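You operate a simulated robot arm through the tools that you are given. There is no shell and no other tool. Be economical: measure what you need, move in short steps, check, and stop when the job is done.

You run a simulated robot arm. Do the job below in one go: nothing can be reset, and whatever is moved stays where it is left.

JOB
Clear the count, then run the empty press 2 times at 600 N.
Fine: switch it on, clear with the tally button and push the slide in; leave the slide in.

The check looks at the end state, three seconds after you hand in, the way a careful person would. Anything else that was tipped, shoved, dropped, spilled or broken makes it a failure.

ROBOT AND FRAMES
A 6-joint arm with a two-finger gripper, fixed in place. Base frame: the origin is at the foot of the arm, x ahead of it, y to its left, z up; the work surface is at about z = 800. Readings come in mm, degrees, newtons and seconds.
With the tool pointing down near the work surface it reaches from about 100 to 700 mm from the base axis. Its first joint turns from -66.0 to 66.0 degrees. Payload 2.45 kg.
Tool frame: the origin (TCP) lies between the finger pads and is the grasp point; the fingertips stand 30 mm ahead of it; z points along the fingers, y is the line along which they close. The gripper opens to 106 mm. The gripper's body begins 79 mm behind the TCP.
Orientation is that of the tool frame in the base frame, as a unit quaternion [x, y, z, w]. With the fingers straight down and closing along the base's y, the tool's x points along the base's -x, its y along +y and its z along -z.

CONTROLS
- The arm moves only by the tool servo_tool. Its arguments are lists of equal length, an entry for each row: "jaw": the gripper command, from -1 (shut) to 1 (fully open), values between in proportion; "delta_pos": the shift along the tool's x, y, z in units of 25 mm (1.0 is 25 mm), a list of three; "delta_rot": the turn, a rotation vector about the tool's x, y, z in units of 5 degrees (1.0 is 5 degrees), a list of three. In form: {"jaw": [jaw, ...], "delta_pos": [[x, y, z], ...], "delta_rot": [[ax, ay, az], ...]}. A call has 1 to 12 rows; each row shifts and turns the commanded pose from where the row before left it, along the tool's axes as they then stand. A call with a number of a shift or a turn outside -1 to 1 is refused whole. Rows are played at 5 a second. More than 50 mm and 8.6 degrees between two rows, or a gripper value outside its range, and nothing of the call is played. Where a pose cannot be reached the arm comes as near as it can. A force on the tool above 60 N (or 10 N above the force at the start of the call, whichever is more), or a blocked arm, ends the call early, and 0.2 s more pass. Each finger travels about 153 mm/s and halts on what it meets, pressing with about 21 N; the grip force reading is that of the motor and also rises with nothing between the fingers. The clock runs only during rows and for 0.2 s after the last one: add rows that do not move to give the fingers time. The reply holds the time, the measured pose of the TCP, the force on the tool along the base axes, the opening and the grip force, in the units named above and with some noise, with the torque about the TCP (base axes, N m) and any sound that the robot's microphone picked up, and new pictures: "show" is both (left out), scene, wrist or none.
- Cameras (640 x 400 px; columns grow to the right, rows downward): "scene" is fixed at [48.9, 407.5, 1401.8]; the picture's right is [-0.83, -0.56, 0.00], its down [-0.32, 0.48, -0.82] and it looks along [0.45, -0.68, -0.58] (base axes); focal length 349 px, centre (320, 200). "wrist" rides on the gripper at [76, -2, -106] in the tool frame; the picture's right is [0.02, 1.00, 0.00], its down [-0.78, 0.02, -0.62] and it looks along [-0.62, 0.01, 0.78] (tool axes); focal length 247 px, centre (320, 200). There is no depth. A picture from a camera that has moved, and an enlarged one, comes with that camera's place and axes in the base frame and with its lens.
- enlarge(camera, box): a new picture of the part [left, top, right, bottom] of that camera's present view, enlarged. No time passes.
- hand_in(): hands the job in; it is judged then, once.

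Work in short steps. Places have to be worked out from the pictures, the camera data and where the tool is seen: move nearer, look again, correct. Check each grasp and each placing, and mend what went wrong. You have 120 turns and 200 pictures in all, those below and enlarged ones among them. Open the gripper and draw the arm clear of the work before you hand the job in, unless the task says otherwise; then end with one line.

The tools are called after "Request:" as name(argument=value, ...) on one line, values as JSON. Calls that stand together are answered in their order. servo_tool: Moves the arm, as the interface text tells. Its arguments: {"type":"object","properties":{"jaw":{"type":"array","items":{"type":"number"}},"delta_pos":{"type":"array","items":{"type":"array","items":{"type":"number"}}},"delta_rot":{"type":"array","items":{"type":"array","items":{"type":"number"}}},"show":{"type":"string","enum":["both","scene","wrist","none"]}},"required":["jaw","delta_pos","delta_rot"]} The other tools are called the same way: enlarge (camera, box) takes an enlarged picture of a part of a camera's view; hand_in () hands the job in.

At the start:

```text
t: 0.0
tool_pos: [283.8, 163.5, 1105.5]
tool_rot: [0.0, 1.0, 0.001, 0.0]
contact_force: [0.4, -0.6, 0.0]
torque: [-0.04, 0.03, -0.03]
grip_width: 106.0
grasp_force: 0.0
```

scene: 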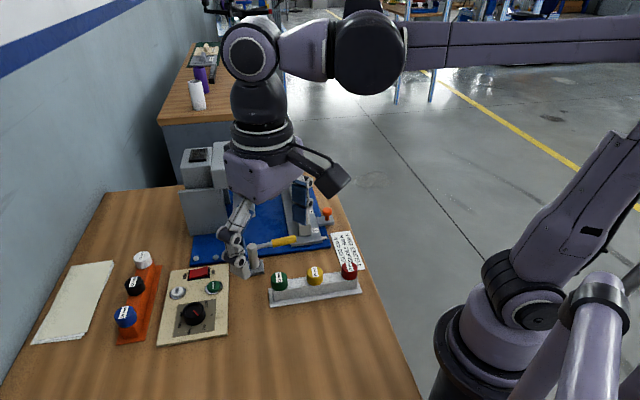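
wrist: 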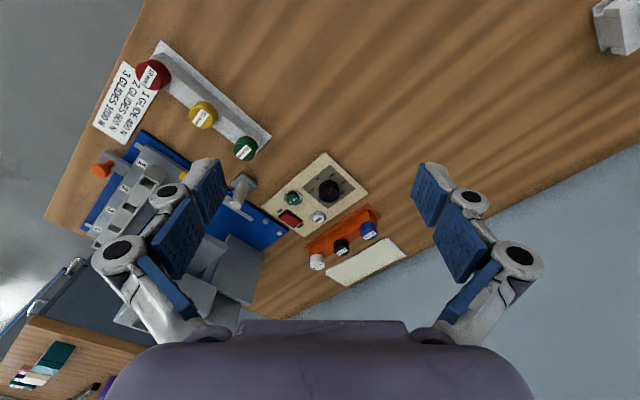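

I start by enlarging the pictures to read the labels and understand the machine.

Request:
enlarge(camera="scene", box=[100, 230, 260, 350])

Request:
enlarge(camera="scene", box=[220, 170, 380, 310])

Request:
enlarge(camera="wrist", box=[80, 40, 280, 240])

Request:
enlarge(camera="wrist", box=[220, 140, 420, 300])

```text
3.33 times, centred on (180, 290) of scene
camera zoom: at [48.9, 407.5, 1401.8], right [-0.83, -0.56, 0.0], down [-0.32, 0.48, -0.82], along [0.45, -0.68, -0.58], focal length 1162 px, centre (787, -100)
```

zoom: 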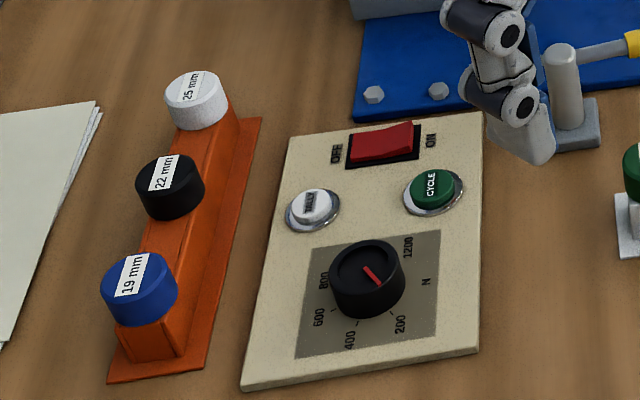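

```text
2.86 times, centred on (300, 240) of scene
camera zoom: at [48.9, 407.5, 1401.8], right [-0.83, -0.56, 0.0], down [-0.32, 0.48, -0.82], along [0.45, -0.68, -0.58], focal length 996 px, centre (377, 86)
```

zoom: 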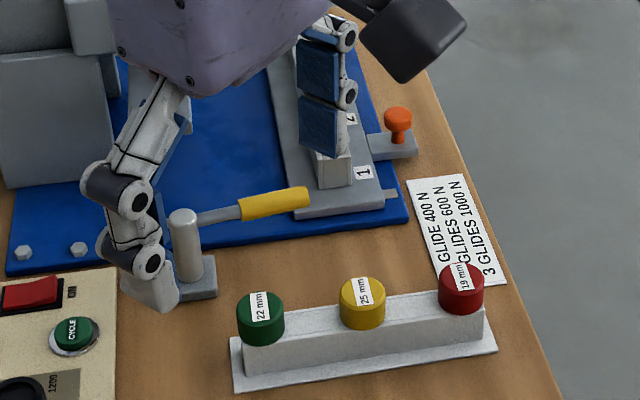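

```text
2.00 times, centred on (180, 140) of wrist
camera zoom: at [206.7, 162.9, 1211.9], right [-0.02, 1.0, 0.0], down [0.78, 0.02, 0.62], along [0.62, 0.01, -0.78], focal length 494 px, centre (600, 320)
```

zoom: 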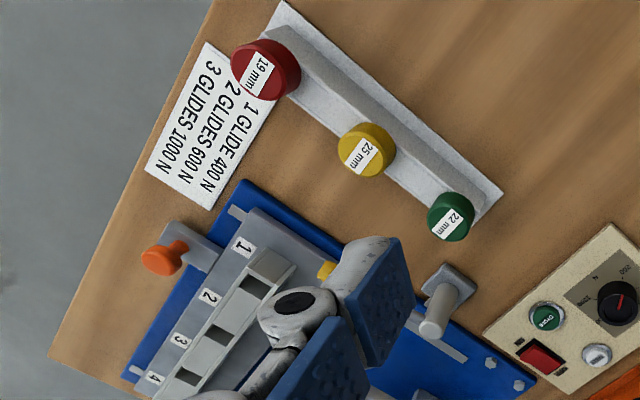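

```text
2.50 times, centred on (320, 220) of wrist
camera zoom: at [206.7, 162.9, 1211.9], right [-0.02, 1.0, 0.0], down [0.78, 0.02, 0.62], along [0.62, 0.01, -0.78], focal length 617 px, centre (320, 150)
```

zoom: 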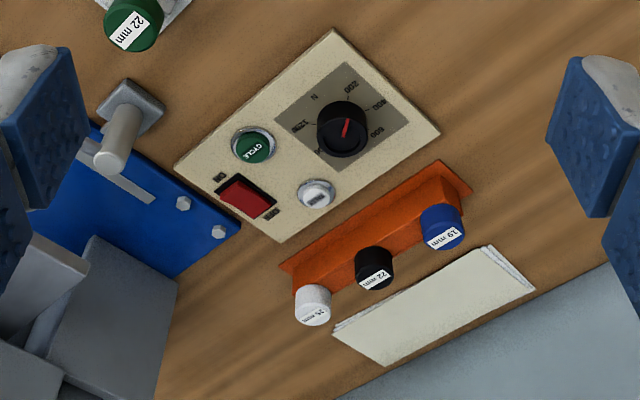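

The press sits behind the gripper. I shift the hand towards -y to look at it with both cameras.

Request:
servo_tool(jaw=[1, 1, 1, 1, 1, 1, 1, 1, 1, 1], delta_pos=[[0.5, -1, 0], [0.5, -1, 0], [0.5, -1, 0], [0.5, -1, 0], [0, -1, 0], [0, -1, 0], [0, -1, 0], [0, -1, 0], [0, -1, 0], [0, 0, 0]], delta_rot=[[0, 0, 0], [0, 0, 0], [0, 0, 0], [0, 0, 0], [0, 0, 0], [0, 0, 0], [0, 0, 0], [0, 0, 0], [0, 0, 0], [0, 0, 0]])

```text
t: 2.2
tool_pos: [233.6, -63.1, 1104.8]
tool_rot: [0.0, 1.0, 0.0, 0.001]
contact_force: [0.5, -0.3, -0.6]
torque: [0.0, 0.05, -0.06]
grip_width: 105.9
grasp_force: 0.0
camera wrist: at [157.8, -63.6, 1210.3], right [-0.02, 1.0, 0.0], down [0.78, 0.02, 0.62], along [0.62, 0.01, -0.78], focal length 247 px, centre (320, 200)
```

scene: 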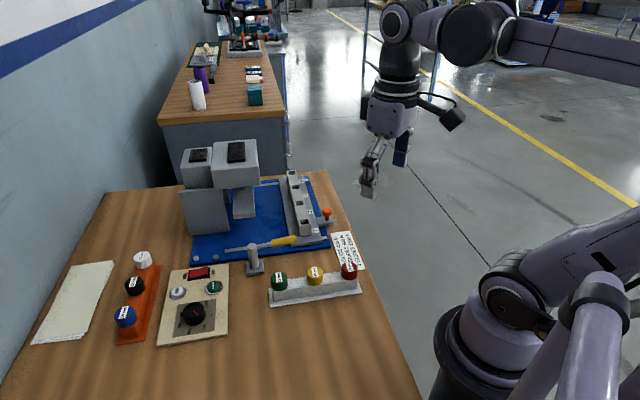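
wrist: 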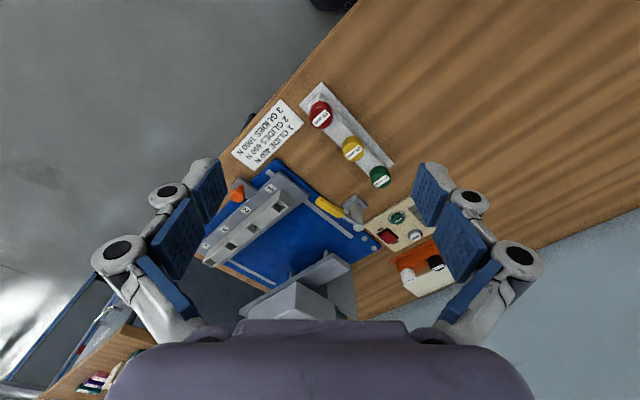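

Request:
enlarge(camera="scene", box=[170, 130, 350, 285])

Request:
enlarge(camera="wrist", box=[190, 140, 400, 320])

```text
2.58 times, centred on (260, 208) of scene
camera zoom: at [48.9, 407.5, 1401.8], right [-0.83, -0.56, 0.0], down [-0.32, 0.48, -0.82], along [0.45, -0.68, -0.58], focal length 900 px, centre (475, 181)
```

zoom: 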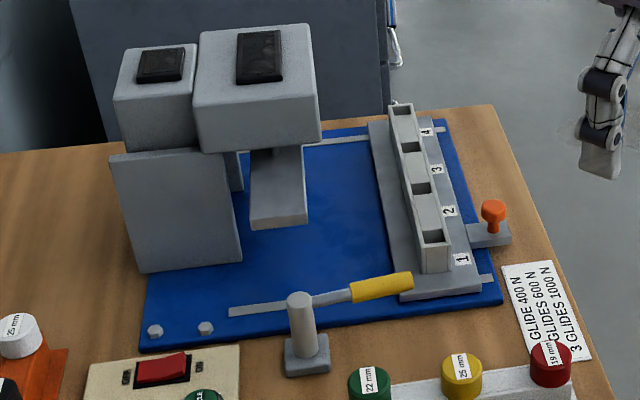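

```text
2.22 times, centred on (295, 230) of wrist
camera zoom: at [157.8, -63.6, 1210.3], right [-0.02, 1.0, 0.0], down [0.78, 0.02, 0.62], along [0.62, 0.01, -0.78], focal length 549 px, centre (376, 133)
```

zoom: 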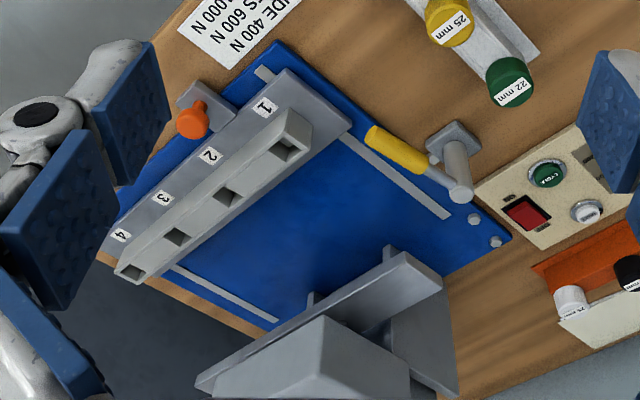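

Machine layout is clear: the slide carries a knob at about (438,-212,845) and travels along (+x,+y), the dial seems to be at 200 and the switch OFF. I move over the control panel for a closer look.

Request:
servo_tool(jaw=[1, 1, 1, 1, 1, 1, 1, 1, 1, 1, 1], delta_pos=[[-0.96, 1, 0.4], [-0.96, 1, 0.4], [-0.96, 1, 0.4], [-0.96, 1, 0.4], [-0.96, 1, 0.4], [-0.96, 1, 0.4], [-0.96, 1, 0.4], [-0.96, 1, 0.4], [-0.96, 1, 0.4], [-0.96, 1, 0.4], [0, 0, 0]], delta_rot=[[0, 0, 0], [0, 0, 0], [0, 0, 0], [0, 0, 0], [0, 0, 0], [0, 0, 0], [0, 0, 0], [0, 0, 0], [0, 0, 0], [0, 0, 0], [0, 0, 0]], show="wrist")

Request:
enlarge(camera="wrist", box=[220, 100, 420, 300])

```text
t: 4.6
tool_pos: [471.4, 188.4, 1002.7]
tool_rot: [0.0, 1.0, -0.001, 0.0]
contact_force: [-0.3, -1.2, 0.5]
torque: [-0.02, -0.02, 0.03]
grip_width: 105.9
grasp_force: 0.1
camera wrist: at [394.0, 187.9, 1108.3], right [-0.02, 1.0, 0.0], down [0.78, 0.02, 0.62], along [0.62, 0.01, -0.78], focal length 247 px, centre (320, 200)
```

wrist: 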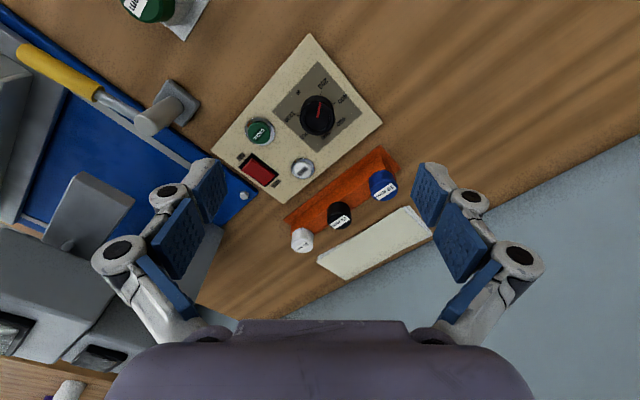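

```text
2.00 times, centred on (320, 200) of wrist
camera zoom: at [394.0, 187.9, 1108.3], right [-0.02, 1.0, 0.0], down [0.78, 0.02, 0.62], along [0.62, 0.01, -0.78], focal length 494 px, centre (320, 200)
```

zoom: 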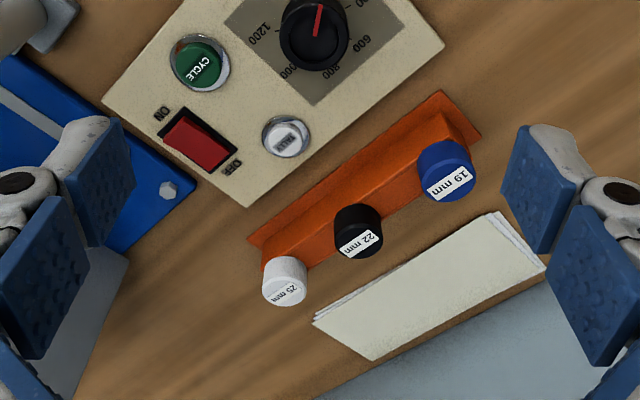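

Request:
enlarge(camera="wrist", box=[260, 65, 370, 145])

Request:
enlarge(camera="wrist", box=[210, 100, 330, 200])

```text
5.00 times, centred on (315, 105) of wrist
camera zoom: at [394.0, 187.9, 1108.3], right [-0.02, 1.0, 0.0], down [0.78, 0.02, 0.62], along [0.62, 0.01, -0.78], focal length 1235 px, centre (345, 675)
```

zoom: 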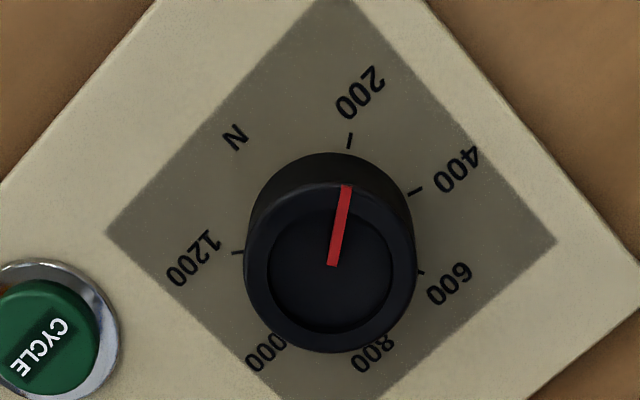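

```text
4.00 times, centred on (270, 150) of wrist
camera zoom: at [394.0, 187.9, 1108.3], right [-0.02, 1.0, 0.0], down [0.78, 0.02, 0.62], along [0.62, 0.01, -0.78], focal length 988 px, centre (520, 400)
```

zoom: 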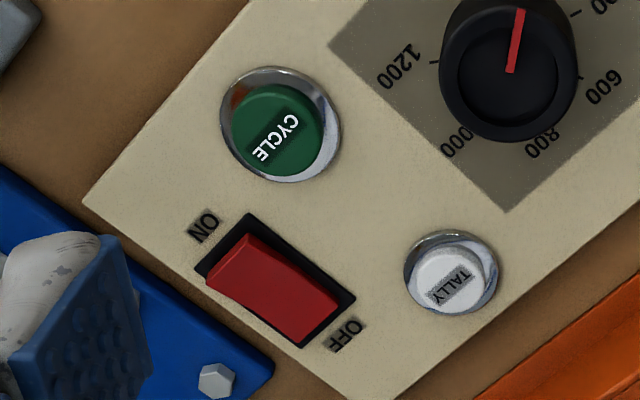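

The dial points at 200, with 50° steps clockwise (600 is +100° about tool z), and the rocker is to be pressed on its ON end at about (564,97). I close the fingers, turn the tool -45° to line up with the panel and descend to a hover.

Request:
servo_tool(jaw=[-1, -1, -1, -1, -1, -1, -1, -1, -1], delta_pos=[[0, 0, 0], [0, 0, 0], [0, 0, 0], [0, 0, 0], [0, 0, 0], [0, 0, 0], [0, 0, 0], [0, 0, 0], [0, 0, 0]], delta_rot=[[0, 0, -1], [0, 0, -1], [0, 0, -1], [0, 0, -1], [0, 0, -1], [0, 0, -1], [0, 0, -1], [0, 0, -1], [0, 0, -1]], show="none")

```text
t: 6.6
tool_pos: [473.2, 187.9, 1005.1]
tool_rot: [-0.383, 0.924, 0.001, -0.001]
contact_force: [-0.5, 0.0, 0.5]
torque: [-0.01, -0.01, 0.01]
grip_width: 0.1
grasp_force: 20.8
```

Now translate to a hover above the ON end.

Request:
servo_tool(jaw=[-1, -1, -1, -1, -1, -1, -1], delta_pos=[[0.057, -0.858, 0.57], [0.057, -0.858, 0.57], [0.057, -0.858, 0.57], [0.057, -0.858, 0.57], [0.057, -0.858, 0.57], [0.057, -0.858, 0.57], [0, 0, 0]], delta_rot=[[0, 0, 0], [0, 0, 0], [0, 0, 0], [0, 0, 0], [0, 0, 0], [0, 0, 0], [0, 0, 0]])

Request:
enlarge(camera="wrist", box=[200, 80, 440, 320])

Request:
enlarge(camera="scene", box=[150, 220, 250, 320])

```text
t: 8.2
tool_pos: [557.2, 90.3, 920.9]
tool_rot: [-0.383, 0.924, 0.0, 0.0]
contact_force: [0.8, -0.3, 0.3]
torque: [0.03, 0.02, -0.02]
grip_width: 0.0
grasp_force: 20.5
camera wrist: at [505.0, 36.4, 1026.8], right [-0.72, 0.69, 0.0], down [0.54, 0.57, 0.62], along [0.43, 0.45, -0.78], focal length 247 px, centre (320, 200)
```

scene: 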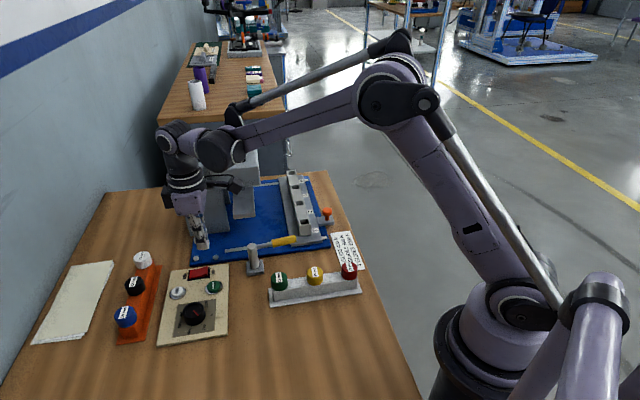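
wrist: 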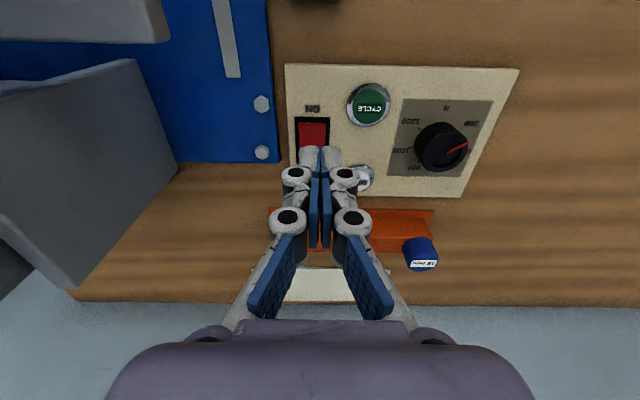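

```text
1.67 times, centred on (320, 200) of wrist
camera zoom: at [505.0, 36.4, 1026.8], right [-0.72, 0.69, 0.0], down [0.54, 0.57, 0.62], along [0.43, 0.45, -0.78], focal length 412 px, centre (320, 200)
```

zoom: 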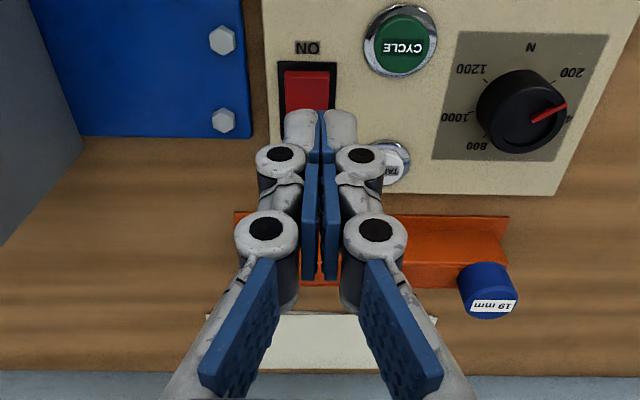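

```text
4.00 times, centred on (200, 270) of scene
camera zoom: at [48.9, 407.5, 1401.8], right [-0.83, -0.56, 0.0], down [-0.32, 0.48, -0.82], along [0.45, -0.68, -0.58], focal length 1395 px, centre (800, -80)
```

zoom: 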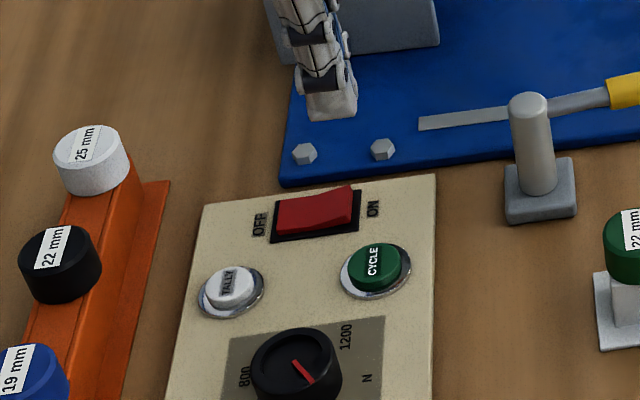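

Comparing the views puts the panel top near z≈800 and the ON end of the rocker near (569,93). I shift there and come down to just above it.

Request:
servo_tool(jaw=[-1, -1, -1, -1, -1], delta_pos=[[-0.38, -0.284, 0], [0, 0, 0.85], [0, 0, 0.85], [0, 0, 0.8], [0, 0, 0]], delta_rot=[[0, 0, 0], [0, 0, 0], [0, 0, 0], [0, 0, 0], [0, 0, 0]])

Request:
enlarge(camera="wrist", box=[240, 60, 400, 220])

Request:
enlarge(camera="scene", box=[150, 220, 250, 320])

```text
t: 9.4
tool_pos: [569.6, 91.7, 859.6]
tool_rot: [-0.383, 0.924, 0.0, 0.0]
contact_force: [0.8, -0.9, -0.3]
torque: [0.03, 0.0, 0.02]
grip_width: 0.0
grasp_force: 20.8
camera wrist: at [517.2, 38.2, 964.5], right [-0.72, 0.69, 0.0], down [0.54, 0.57, 0.62], along [0.43, 0.45, -0.78], focal length 247 px, centre (320, 200)
```

scene: 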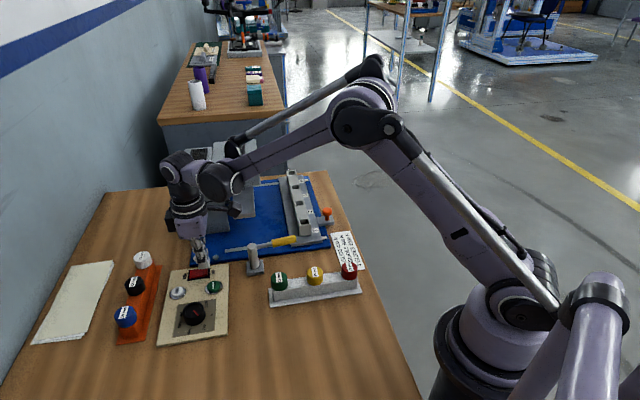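
wrist: 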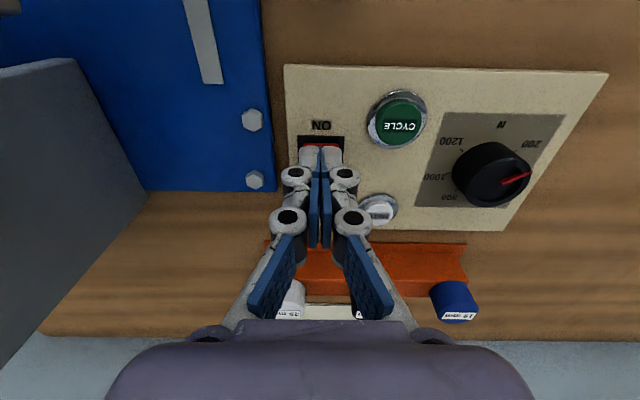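

```text
2.50 times, centred on (320, 140) of wrist
camera zoom: at [517.2, 38.2, 964.5], right [-0.72, 0.69, 0.0], down [0.54, 0.57, 0.62], along [0.43, 0.45, -0.78], focal length 617 px, centre (320, 350)
```

zoom: 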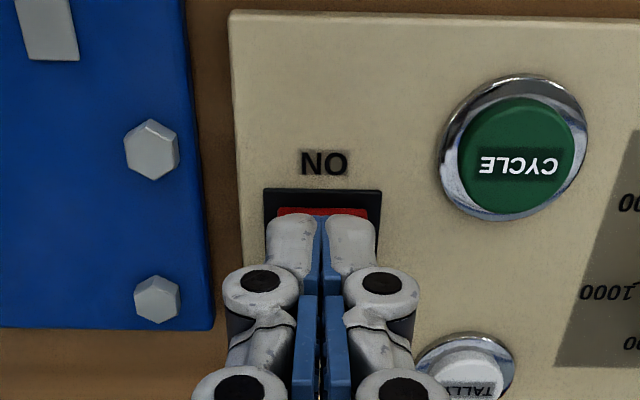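

```text
4.00 times, centred on (200, 270) of scene
camera zoom: at [48.9, 407.5, 1401.8], right [-0.83, -0.56, 0.0], down [-0.32, 0.48, -0.82], along [0.45, -0.68, -0.58], focal length 1395 px, centre (800, -80)
```

zoom: 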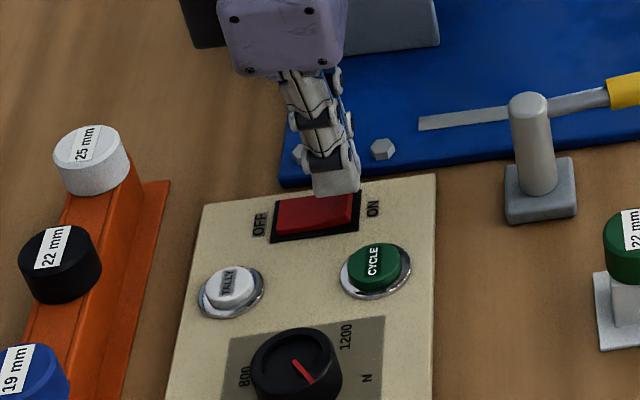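

The tip is right over the ON end. I press down in small steps.

Request:
servo_tool(jaw=[-1, -1, -1, -1, -1, -1], delta_pos=[[0, 0, 0.16], [0, 0, 0.12], [0, 0, 0.12], [0, 0, 0.12], [0, 0, 0.12], [0, 0, 0]], delta_rot=[[0, 0, 0], [0, 0, 0], [0, 0, 0], [0, 0, 0], [0, 0, 0], [0, 0, 0]], show="none")

Request:
enlarge(camera="scene", box=[150, 220, 250, 320])

```text
t: 10.8
tool_pos: [569.7, 94.4, 842.6]
tool_rot: [-0.383, 0.924, -0.001, 0.0]
contact_force: [-0.5, -1.5, 24.3]
torque: [0.13, -0.2, 0.02]
grip_width: 6.0
grasp_force: 28.6
```

```text
4.00 times, centred on (200, 270) of scene
camera zoom: at [48.5, 407.4, 1401.8], right [-0.83, -0.56, 0.0], down [-0.32, 0.48, -0.82], along [0.45, -0.68, -0.58], focal length 1395 px, centre (800, -80)
```

zoom: 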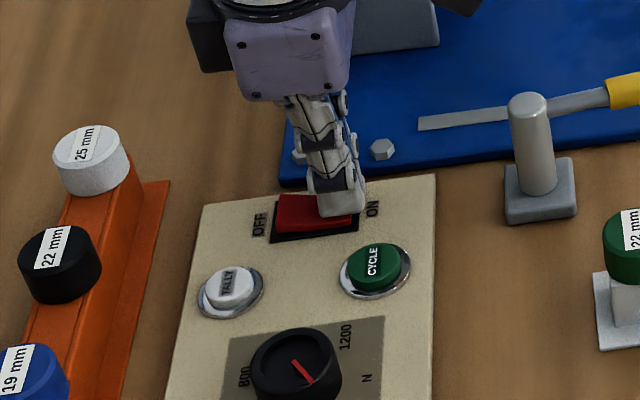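

The rocker flipped to ON. I lift, and travel over to the dial, opening to about 60 mm.

Request:
servo_tool(jaw=[-1, -1, -1, 0.13, 0.13, 0.13, 0.13, 0.13, 0.13], delta_pos=[[0, 0, -0.8], [0, 0, -0.9], [0, 0, -0.9], [-0.13, 0.91, 0], [-0.13, 0.91, 0], [-0.13, 0.91, 0], [-0.13, 0.91, 0], [-0.13, 0.91, 0], [0, 0, 0]], delta_rot=[[0, 0, 0], [0, 0, 0], [0, 0, 0], [0, 0, 0], [0, 0, 0], [0, 0, 0], [0, 0, 0], [0, 0, 0], [0, 0, 0]])

Request:
enlarge(camera="scene", box=[150, 130, 300, 320])

```text
t: 12.8
tool_pos: [501.2, 185.5, 907.8]
tool_rot: [-0.382, 0.924, 0.0, 0.0]
contact_force: [-0.1, 0.0, -0.2]
torque: [0.03, -0.01, 0.0]
grip_width: 59.9
grasp_force: 0.0
camera wrist: at [448.8, 130.3, 1014.0], right [-0.72, 0.69, 0.0], down [0.54, 0.57, 0.62], along [0.43, 0.45, -0.78], focal length 247 px, centre (320, 200)
```

scene: 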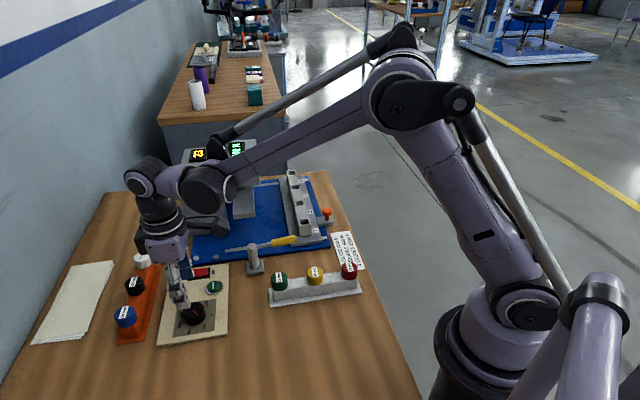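
wrist: 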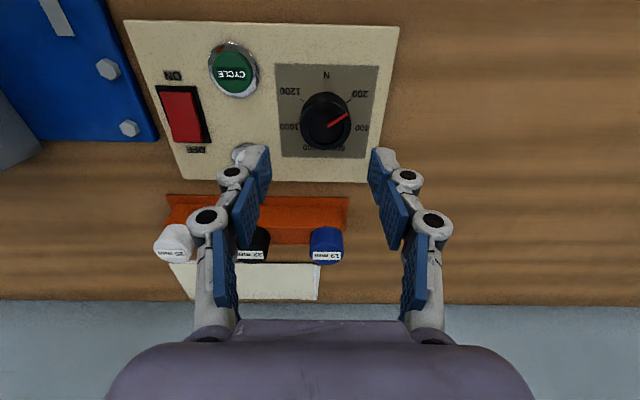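

```text
2.11 times, centred on (225, 225) of scene
camera zoom: at [48.9, 407.5, 1401.8], right [-0.83, -0.56, 0.0], down [-0.32, 0.48, -0.82], along [0.45, -0.68, -0.58], focal length 734 px, centre (520, 147)
```

zoom: 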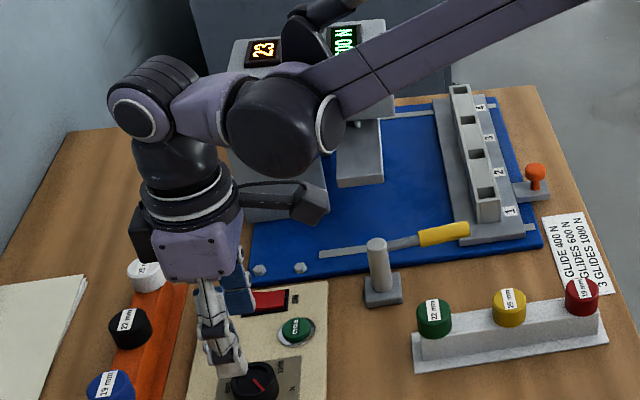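

The displays are lit: count 23, force N. I lower the open fingers around the dial.

Request:
servo_tool(jaw=[0.13, 0.13, 0.13, 0.13, 0.13], delta_pos=[[0, 0.06, 0.8], [0, 0, 0.8], [0, 0, 0.7], [0, 0, 0.36], [0, 0, 0]], delta_rot=[[0, 0, 0], [0, 0, 0], [0, 0, 0], [0, 0, 0], [0, 0, 0]])

Request:
enlarge(camera="scene", box=[150, 250, 250, 350])

```text
t: 14.0
tool_pos: [499.3, 186.5, 841.7]
tool_rot: [-0.383, 0.924, 0.0, 0.0]
contact_force: [-0.8, 0.1, -0.2]
torque: [0.0, 0.03, 0.01]
grip_width: 59.5
grasp_force: 0.1
camera wrist: at [446.7, 132.8, 947.2], right [-0.72, 0.69, 0.0], down [0.54, 0.57, 0.62], along [0.43, 0.45, -0.78], focal length 247 px, centre (320, 200)
```

scene: 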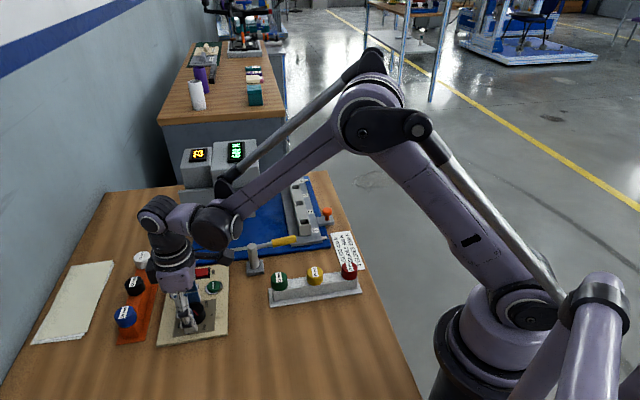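
wrist: 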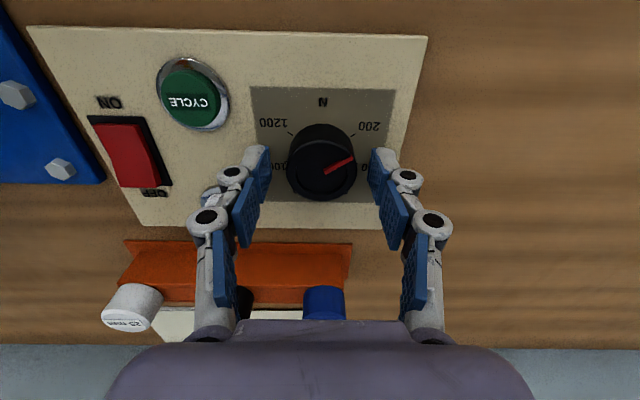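

```text
4.00 times, centred on (200, 300) of scene
camera zoom: at [48.9, 407.5, 1401.8], right [-0.83, -0.56, 0.0], down [-0.32, 0.48, -0.82], along [0.45, -0.68, -0.58], focal length 1395 px, centre (800, -200)
```

zoom: 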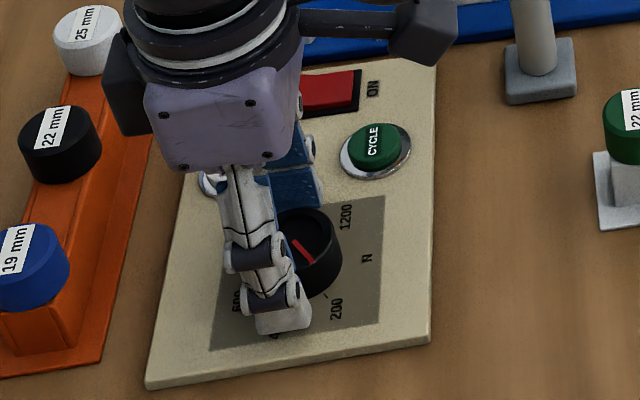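

Fingers straddle the cap well. I lower 4 mm more, nudge 2 mm to centre, and close on it.

Request:
servo_tool(jaw=[0.13, 0.13, -0.3, -0.6, -0.6], delta_pos=[[-0.06, 0.05, 0.08], [0, 0, 0.08], [0, 0, 0], [0, 0, 0], [0, 0, 0]], delta_rot=[[0, 0, 0], [0, 0, 0], [0, 0, 0], [0, 0, 0], [0, 0, 0]], show="wrist")

```text
t: 15.2
tool_pos: [499.5, 187.9, 838.5]
tool_rot: [-0.383, 0.924, 0.0, 0.001]
contact_force: [-0.4, 0.4, 4.4]
torque: [0.0, 0.03, 0.03]
grip_width: 38.6
grasp_force: 45.1
camera wrist: at [446.9, 134.2, 943.5], right [-0.72, 0.69, 0.0], down [0.54, 0.57, 0.62], along [0.43, 0.45, -0.78], focal length 247 px, centre (320, 200)
```

wrist: 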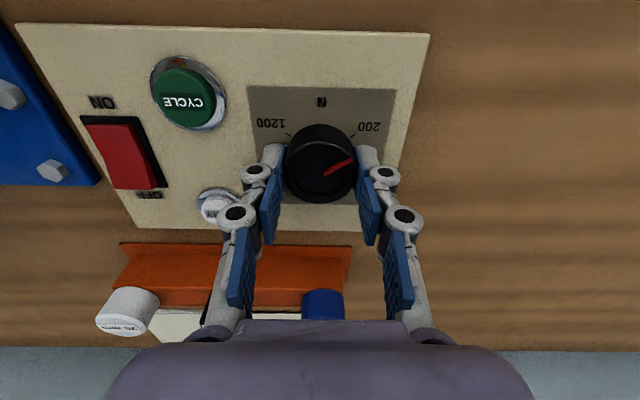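

The dial is held (38.6 mm). I turn +50° about tool z first and check the display.

Request:
servo_tool(jaw=[-0.6, -0.6, -0.6, -0.6, -0.6, -0.6, -0.6, -0.6, -0.6, -0.6, -0.6], delta_pos=[[0, 0, 0], [0, 0, 0], [0, 0, 0], [0, 0, 0], [0, 0, 0], [0, 0, 0], [0, 0, 0], [0, 0, 0], [0, 0, 0], [0, 0, 0], [0, 0, 0]], delta_rot=[[0, 0, 1], [0, 0, 1], [0, 0, 1], [0, 0, 1], [0, 0, 1], [0, 0, 1], [0, 0, 1], [0, 0, 1], [0, 0, 1], [0, 0, 1], [0, 0, 0]], show="wrist")

Request:
enlarge(camera="scene", box=[160, 130, 280, 230])

```text
t: 17.6
tool_pos: [501.2, 187.1, 836.3]
tool_rot: [0.046, 0.999, -0.004, 0.002]
contact_force: [10.5, -19.4, 32.3]
torque: [-0.28, 0.62, -0.08]
grip_width: 38.6
grasp_force: 45.2
camera wrist: at [423.8, 192.8, 943.3], right [0.07, 1.0, -0.01], down [0.78, -0.05, 0.62], along [0.62, -0.05, -0.78], focal length 247 px, centre (320, 200)
```

wrist: 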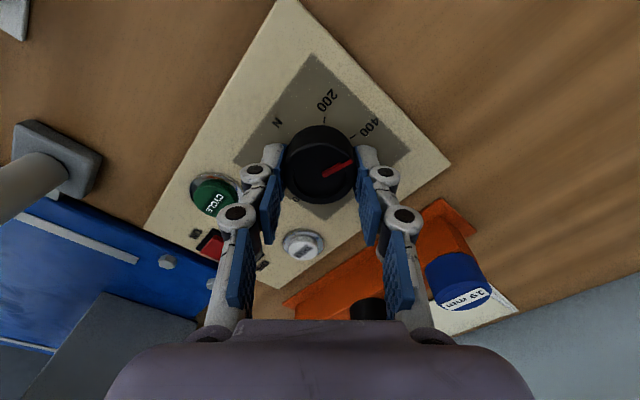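

```text
4.00 times, centred on (220, 180) of scene
camera zoom: at [48.7, 406.9, 1402.0], right [-0.83, -0.56, 0.0], down [-0.32, 0.48, -0.82], along [0.45, -0.68, -0.58], focal length 1395 px, centre (720, 280)
```

zoom: 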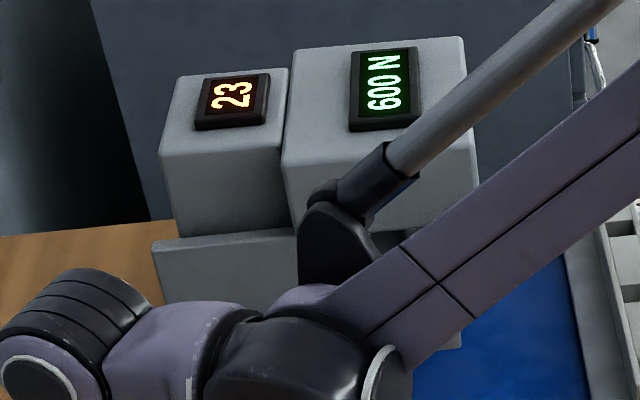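

Request:
enlarge(camera="scene", box=[205, 135, 275, 175])

Request:
enlarge(camera="wrist", box=[260, 80, 400, 220])

```text
9.14 times, centred on (240, 155) of scene
camera zoom: at [48.7, 406.9, 1402.0], right [-0.83, -0.56, 0.0], down [-0.32, 0.48, -0.82], along [0.45, -0.68, -0.58], focal length 3188 px, centre (1051, 611)
```

zoom: 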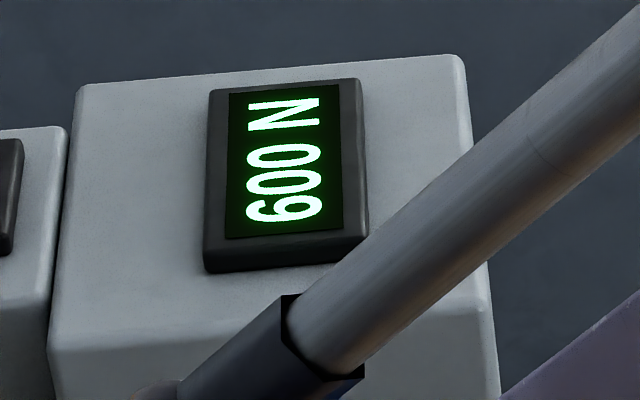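

```text
2.86 times, centred on (330, 150) of wrist
camera zoom: at [423.8, 192.8, 943.3], right [0.07, 1.0, -0.01], down [0.78, -0.05, 0.62], along [0.62, -0.05, -0.78], focal length 706 px, centre (291, 343)
```

zoom: 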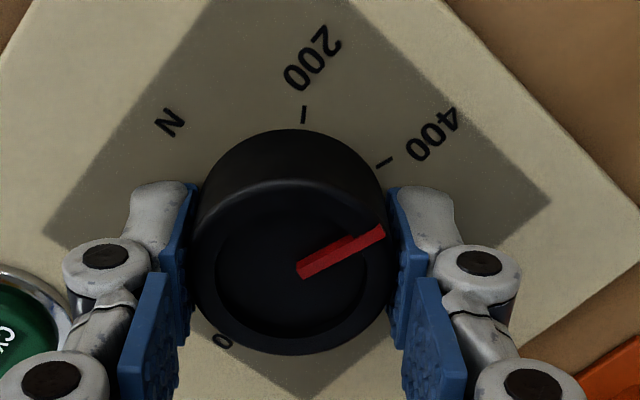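

The display reads 600 N while the pointer looks near the 400 mark. I release the dial, back off and look at both unobstructed.

Request:
servo_tool(jaw=[0.2, 0.2, 0.2, 0.2, 0.2, 0.2], delta_pos=[[0, 0, 0], [0, 0, 0], [0, 0, -1], [0, 0, -1], [0, 0, -1], [0, 0, 0]], delta_rot=[[0, 0, 0], [0, 0, 0], [0, 0, 0], [0, 0, 0], [0, 0, 0], [0, 0, 0]], show="wrist")

Request:
enlarge(camera="scene", box=[175, 135, 275, 195])

Request:
enlarge(camera="wrist", box=[260, 80, 380, 180])

Request:
enlarge(camera="scene", box=[150, 270, 250, 350])

```text
t: 19.0
tool_pos: [499.4, 189.2, 910.2]
tool_rot: [0.043, 0.999, -0.001, -0.001]
contact_force: [0.5, 0.4, 0.5]
torque: [0.02, 0.03, -0.01]
grip_width: 63.4
grasp_force: 0.0
camera wrist: at [423.0, 195.0, 1017.0], right [0.07, 1.0, 0.0], down [0.78, -0.05, 0.62], along [0.62, -0.04, -0.78], focal length 247 px, centre (320, 200)
```

wrist: 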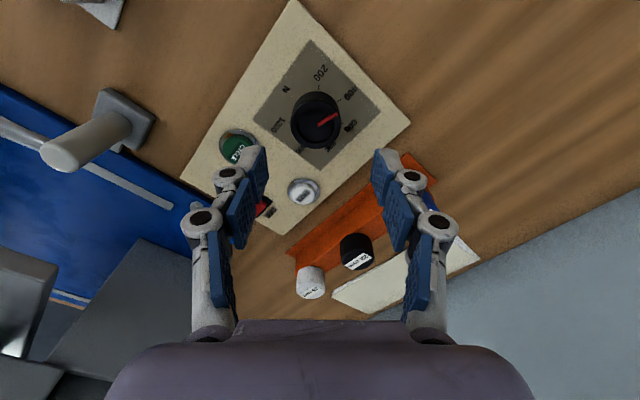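

```text
6.40 times, centred on (225, 165) of scene
camera zoom: at [48.9, 407.5, 1401.8], right [-0.83, -0.56, 0.0], down [-0.32, 0.48, -0.82], along [0.45, -0.68, -0.58], focal length 2232 px, centre (928, 424)
```

zoom: 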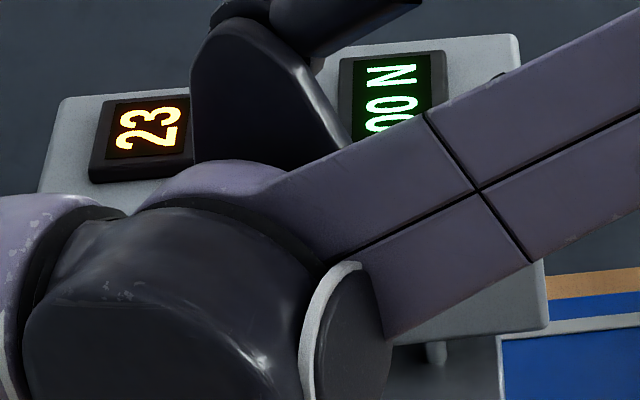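

```text
4.00 times, centred on (320, 130) of wrist
camera zoom: at [423.0, 195.0, 1017.0], right [0.07, 1.0, 0.0], down [0.78, -0.05, 0.62], along [0.62, -0.04, -0.78], focal length 988 px, centre (320, 480)
```

zoom: 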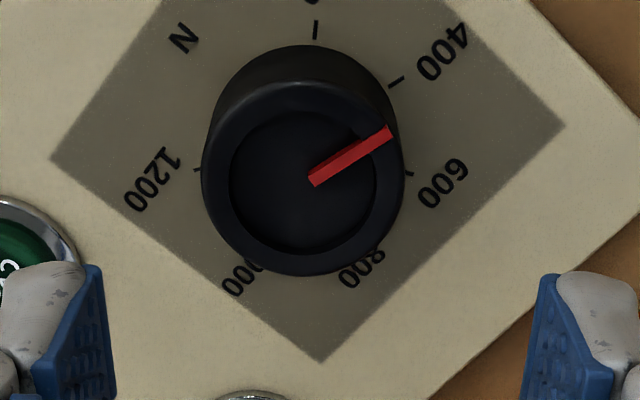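

```text
5.00 times, centred on (200, 310) of scene
camera zoom: at [48.9, 407.5, 1401.8], right [-0.83, -0.56, 0.0], down [-0.32, 0.48, -0.82], along [0.45, -0.68, -0.58], focal length 1744 px, centre (920, -350)
```

zoom: 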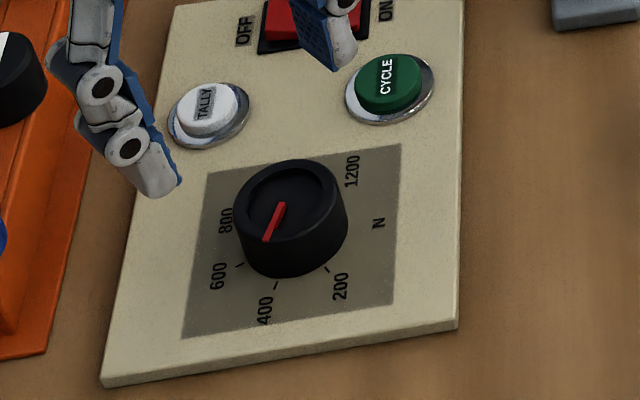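

The pointer now sits at the 400 mark; I need a clear view of the force display before trusting either. I move on to a hover over TALLY with closed fingers, which should also unblock the display.

Request:
servo_tool(jaw=[-1, -1, -1, -1, -1, -1], delta_pos=[[0, 0, 0], [-0.752, -0.158, 0.3], [-0.752, -0.158, 0.5], [-0.752, -0.158, 0.5], [-0.752, -0.158, 0.5], [0, 0, 0]], delta_rot=[[0, 0, 0], [0, 0, 0], [0, 0, 0], [0, 0, 0], [0, 0, 0], [0, 0, 0]])

Request:
enlarge(camera="scene", box=[175, 135, 275, 195])

Request:
enlarge(camera="scene", box=[150, 250, 250, 350])

Request:
enlarge(camera="wrist", box=[240, 60, 400, 220])

```text
t: 20.4
tool_pos: [573.3, 164.9, 867.0]
tool_rot: [0.044, 0.999, 0.0, -0.001]
contact_force: [0.7, 0.4, -0.2]
torque: [0.03, 0.02, 0.01]
grip_width: 0.0
grasp_force: 21.5
camera wrist: at [496.7, 170.8, 972.1], right [0.07, 1.0, 0.0], down [0.78, -0.05, 0.62], along [0.62, -0.04, -0.78], focal length 247 px, centre (320, 200)
```

scene: 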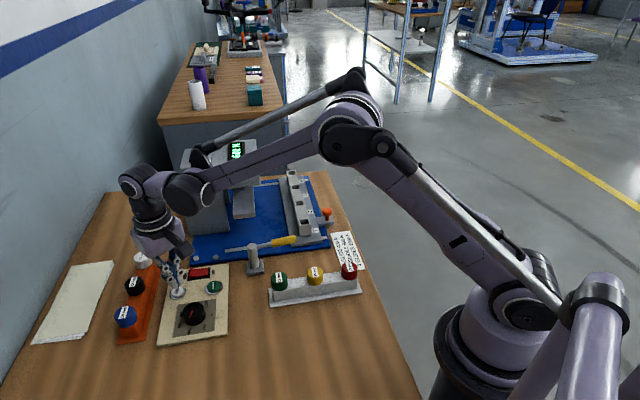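
wrist: 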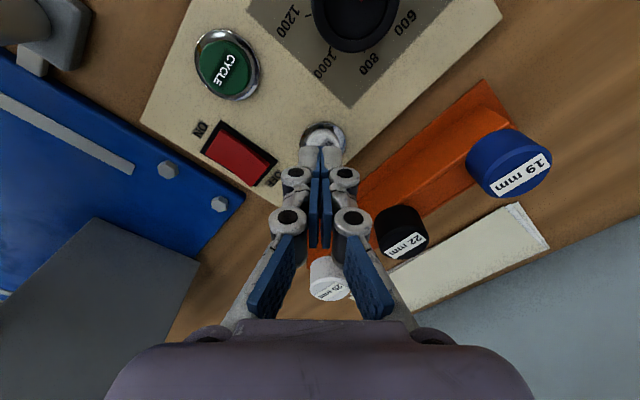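

```text
6.40 times, centred on (225, 165) of scene
camera zoom: at [48.9, 407.5, 1401.8], right [-0.83, -0.56, 0.0], down [-0.32, 0.48, -0.82], along [0.45, -0.68, -0.58], focal length 2232 px, centre (928, 424)
```

zoom: 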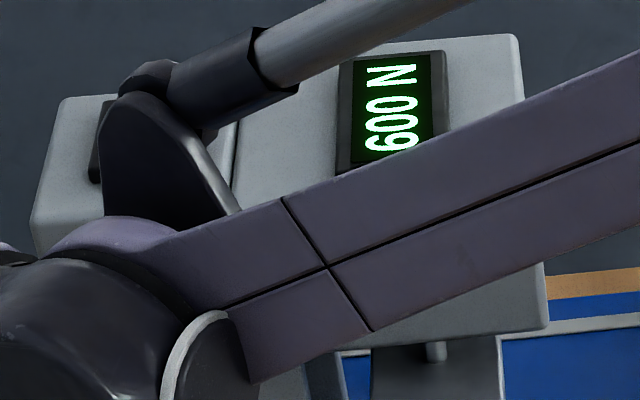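

```text
4.00 times, centred on (200, 300) of scene
camera zoom: at [48.9, 407.5, 1401.8], right [-0.83, -0.56, 0.0], down [-0.32, 0.48, -0.82], along [0.45, -0.68, -0.58], focal length 1395 px, centre (800, -200)
```

zoom: 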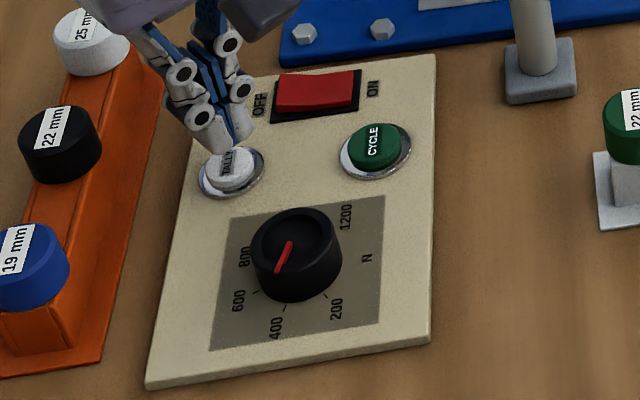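

```text
2.50 times, centred on (320, 140) of wrist
camera zoom: at [496.7, 170.8, 972.1], right [0.07, 1.0, 0.0], down [0.78, -0.05, 0.62], along [0.62, -0.04, -0.78], focal length 617 px, centre (320, 350)
```

zoom: 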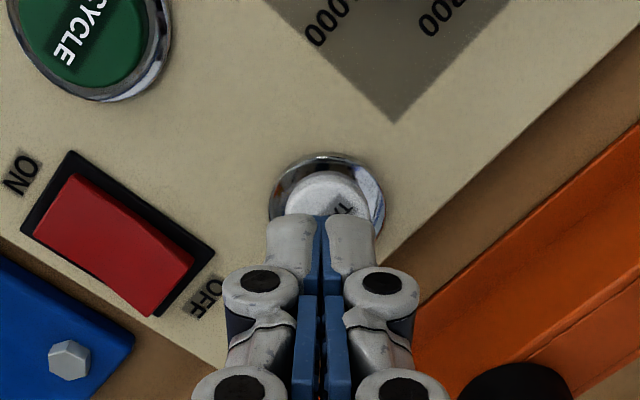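

The display still reads 600 N with the pointer on 400; I'll test that relation afterwards. First press TALLY, centre (572,168).

Request:
servo_tool(jaw=[-1, -1, -1, -1, -1, -1, -1], delta_pos=[[0.06, 0.11, 0.5], [0, 0, 0.2], [0, 0, 0.12], [0, 0, 0.12], [0, 0, 0.12], [0, 0, 0.08], [0, 0, 0]], delta_rot=[[0, 0, 0], [0, 0, 0], [0, 0, 0], [0, 0, 0], [0, 0, 0], [0, 0, 0], [0, 0, 0]], show="none")

Request:
enlarge(camera="scene", box=[150, 130, 290, 310])

```text
t: 22.0
tool_pos: [571.6, 170.1, 837.3]
tool_rot: [0.043, 0.999, 0.0, 0.001]
contact_force: [1.2, 1.1, 12.0]
torque: [0.02, -0.05, 0.03]
grip_width: 5.8
grasp_force: 28.2
heard: click
```

```text
2.22 times, centred on (220, 220) of scene
camera zoom: at [48.7, 407.5, 1401.8], right [-0.83, -0.56, 0.0], down [-0.32, 0.48, -0.82], along [0.45, -0.68, -0.58], focal length 775 px, centre (542, 156)
```

zoom: 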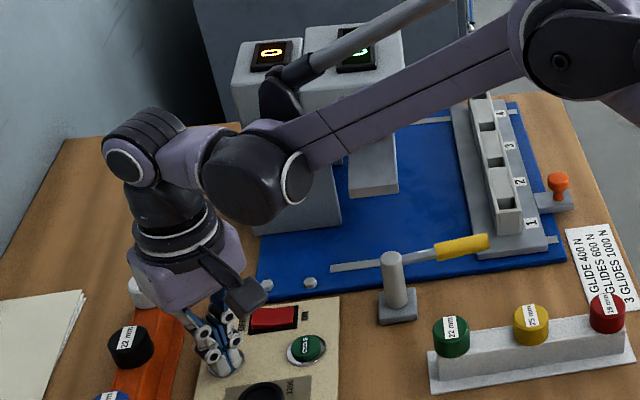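

Count shows 0. Now I return to the dial to check how pointer and display relate.

Request:
servo_tool(jaw=[-1, -1, -1, 0.13, 0.13, 0.13, 0.13, 0.13, 0.13, 0.13], delta_pos=[[0, 0, -0.7], [0, 0, -1], [0, 0, -1], [0.73, 0.117, 0], [0.73, 0.117, 0], [0.73, 0.117, 0], [0.73, 0.117, 0], [0, 0, 0.9], [0, 0, 0.9], [0, 0, 0]], delta_rot=[[0, 0, 0], [0, 0, 0], [0, 0, 0], [0, 0, 0], [0, 0, 0], [0, 0, 0], [0, 0, 0], [0, 0, 0], [0, 0, 0], [0, 0, 0]])

Request:
enlarge(camera="scene", box=[175, 135, 275, 195])

```text
t: 24.2
tool_pos: [500.0, 188.6, 860.2]
tool_rot: [0.044, 0.999, 0.0, -0.001]
contact_force: [0.1, 0.5, -0.2]
torque: [-0.03, 0.0, -0.01]
grip_width: 59.9
grasp_force: 0.0
camera wrist: at [423.2, 194.1, 966.1], right [0.07, 1.0, 0.0], down [0.78, -0.05, 0.62], along [0.62, -0.04, -0.78], focal length 247 px, centre (320, 200)
```

scene: 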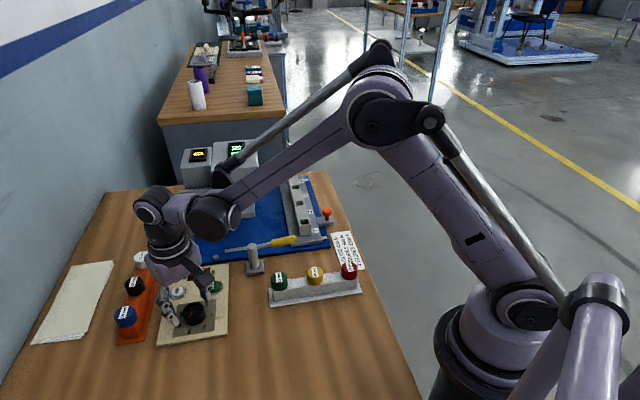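
wrist: 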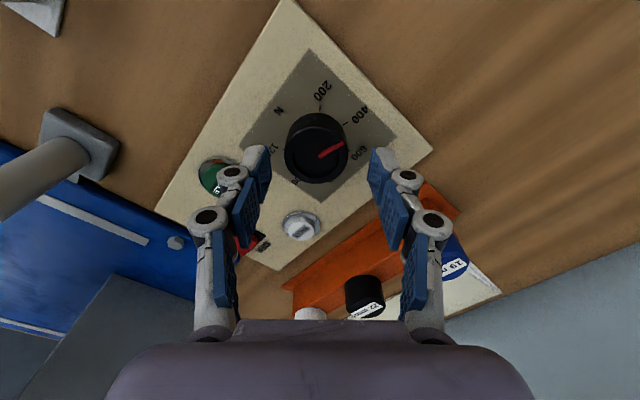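

```text
6.40 times, centred on (225, 165) of scene
camera zoom: at [48.9, 407.5, 1401.8], right [-0.83, -0.56, 0.0], down [-0.32, 0.48, -0.82], along [0.45, -0.68, -0.58], focal length 2232 px, centre (928, 424)
```

zoom: 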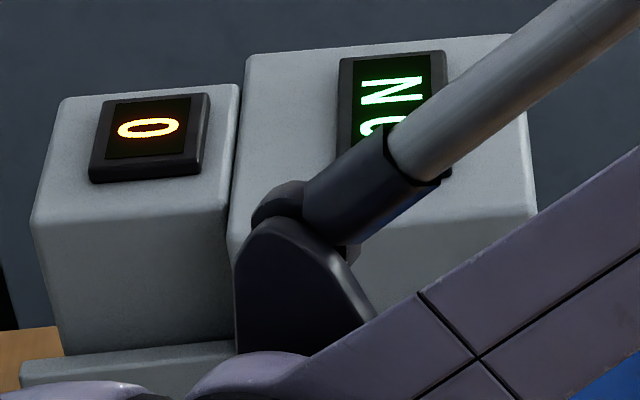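

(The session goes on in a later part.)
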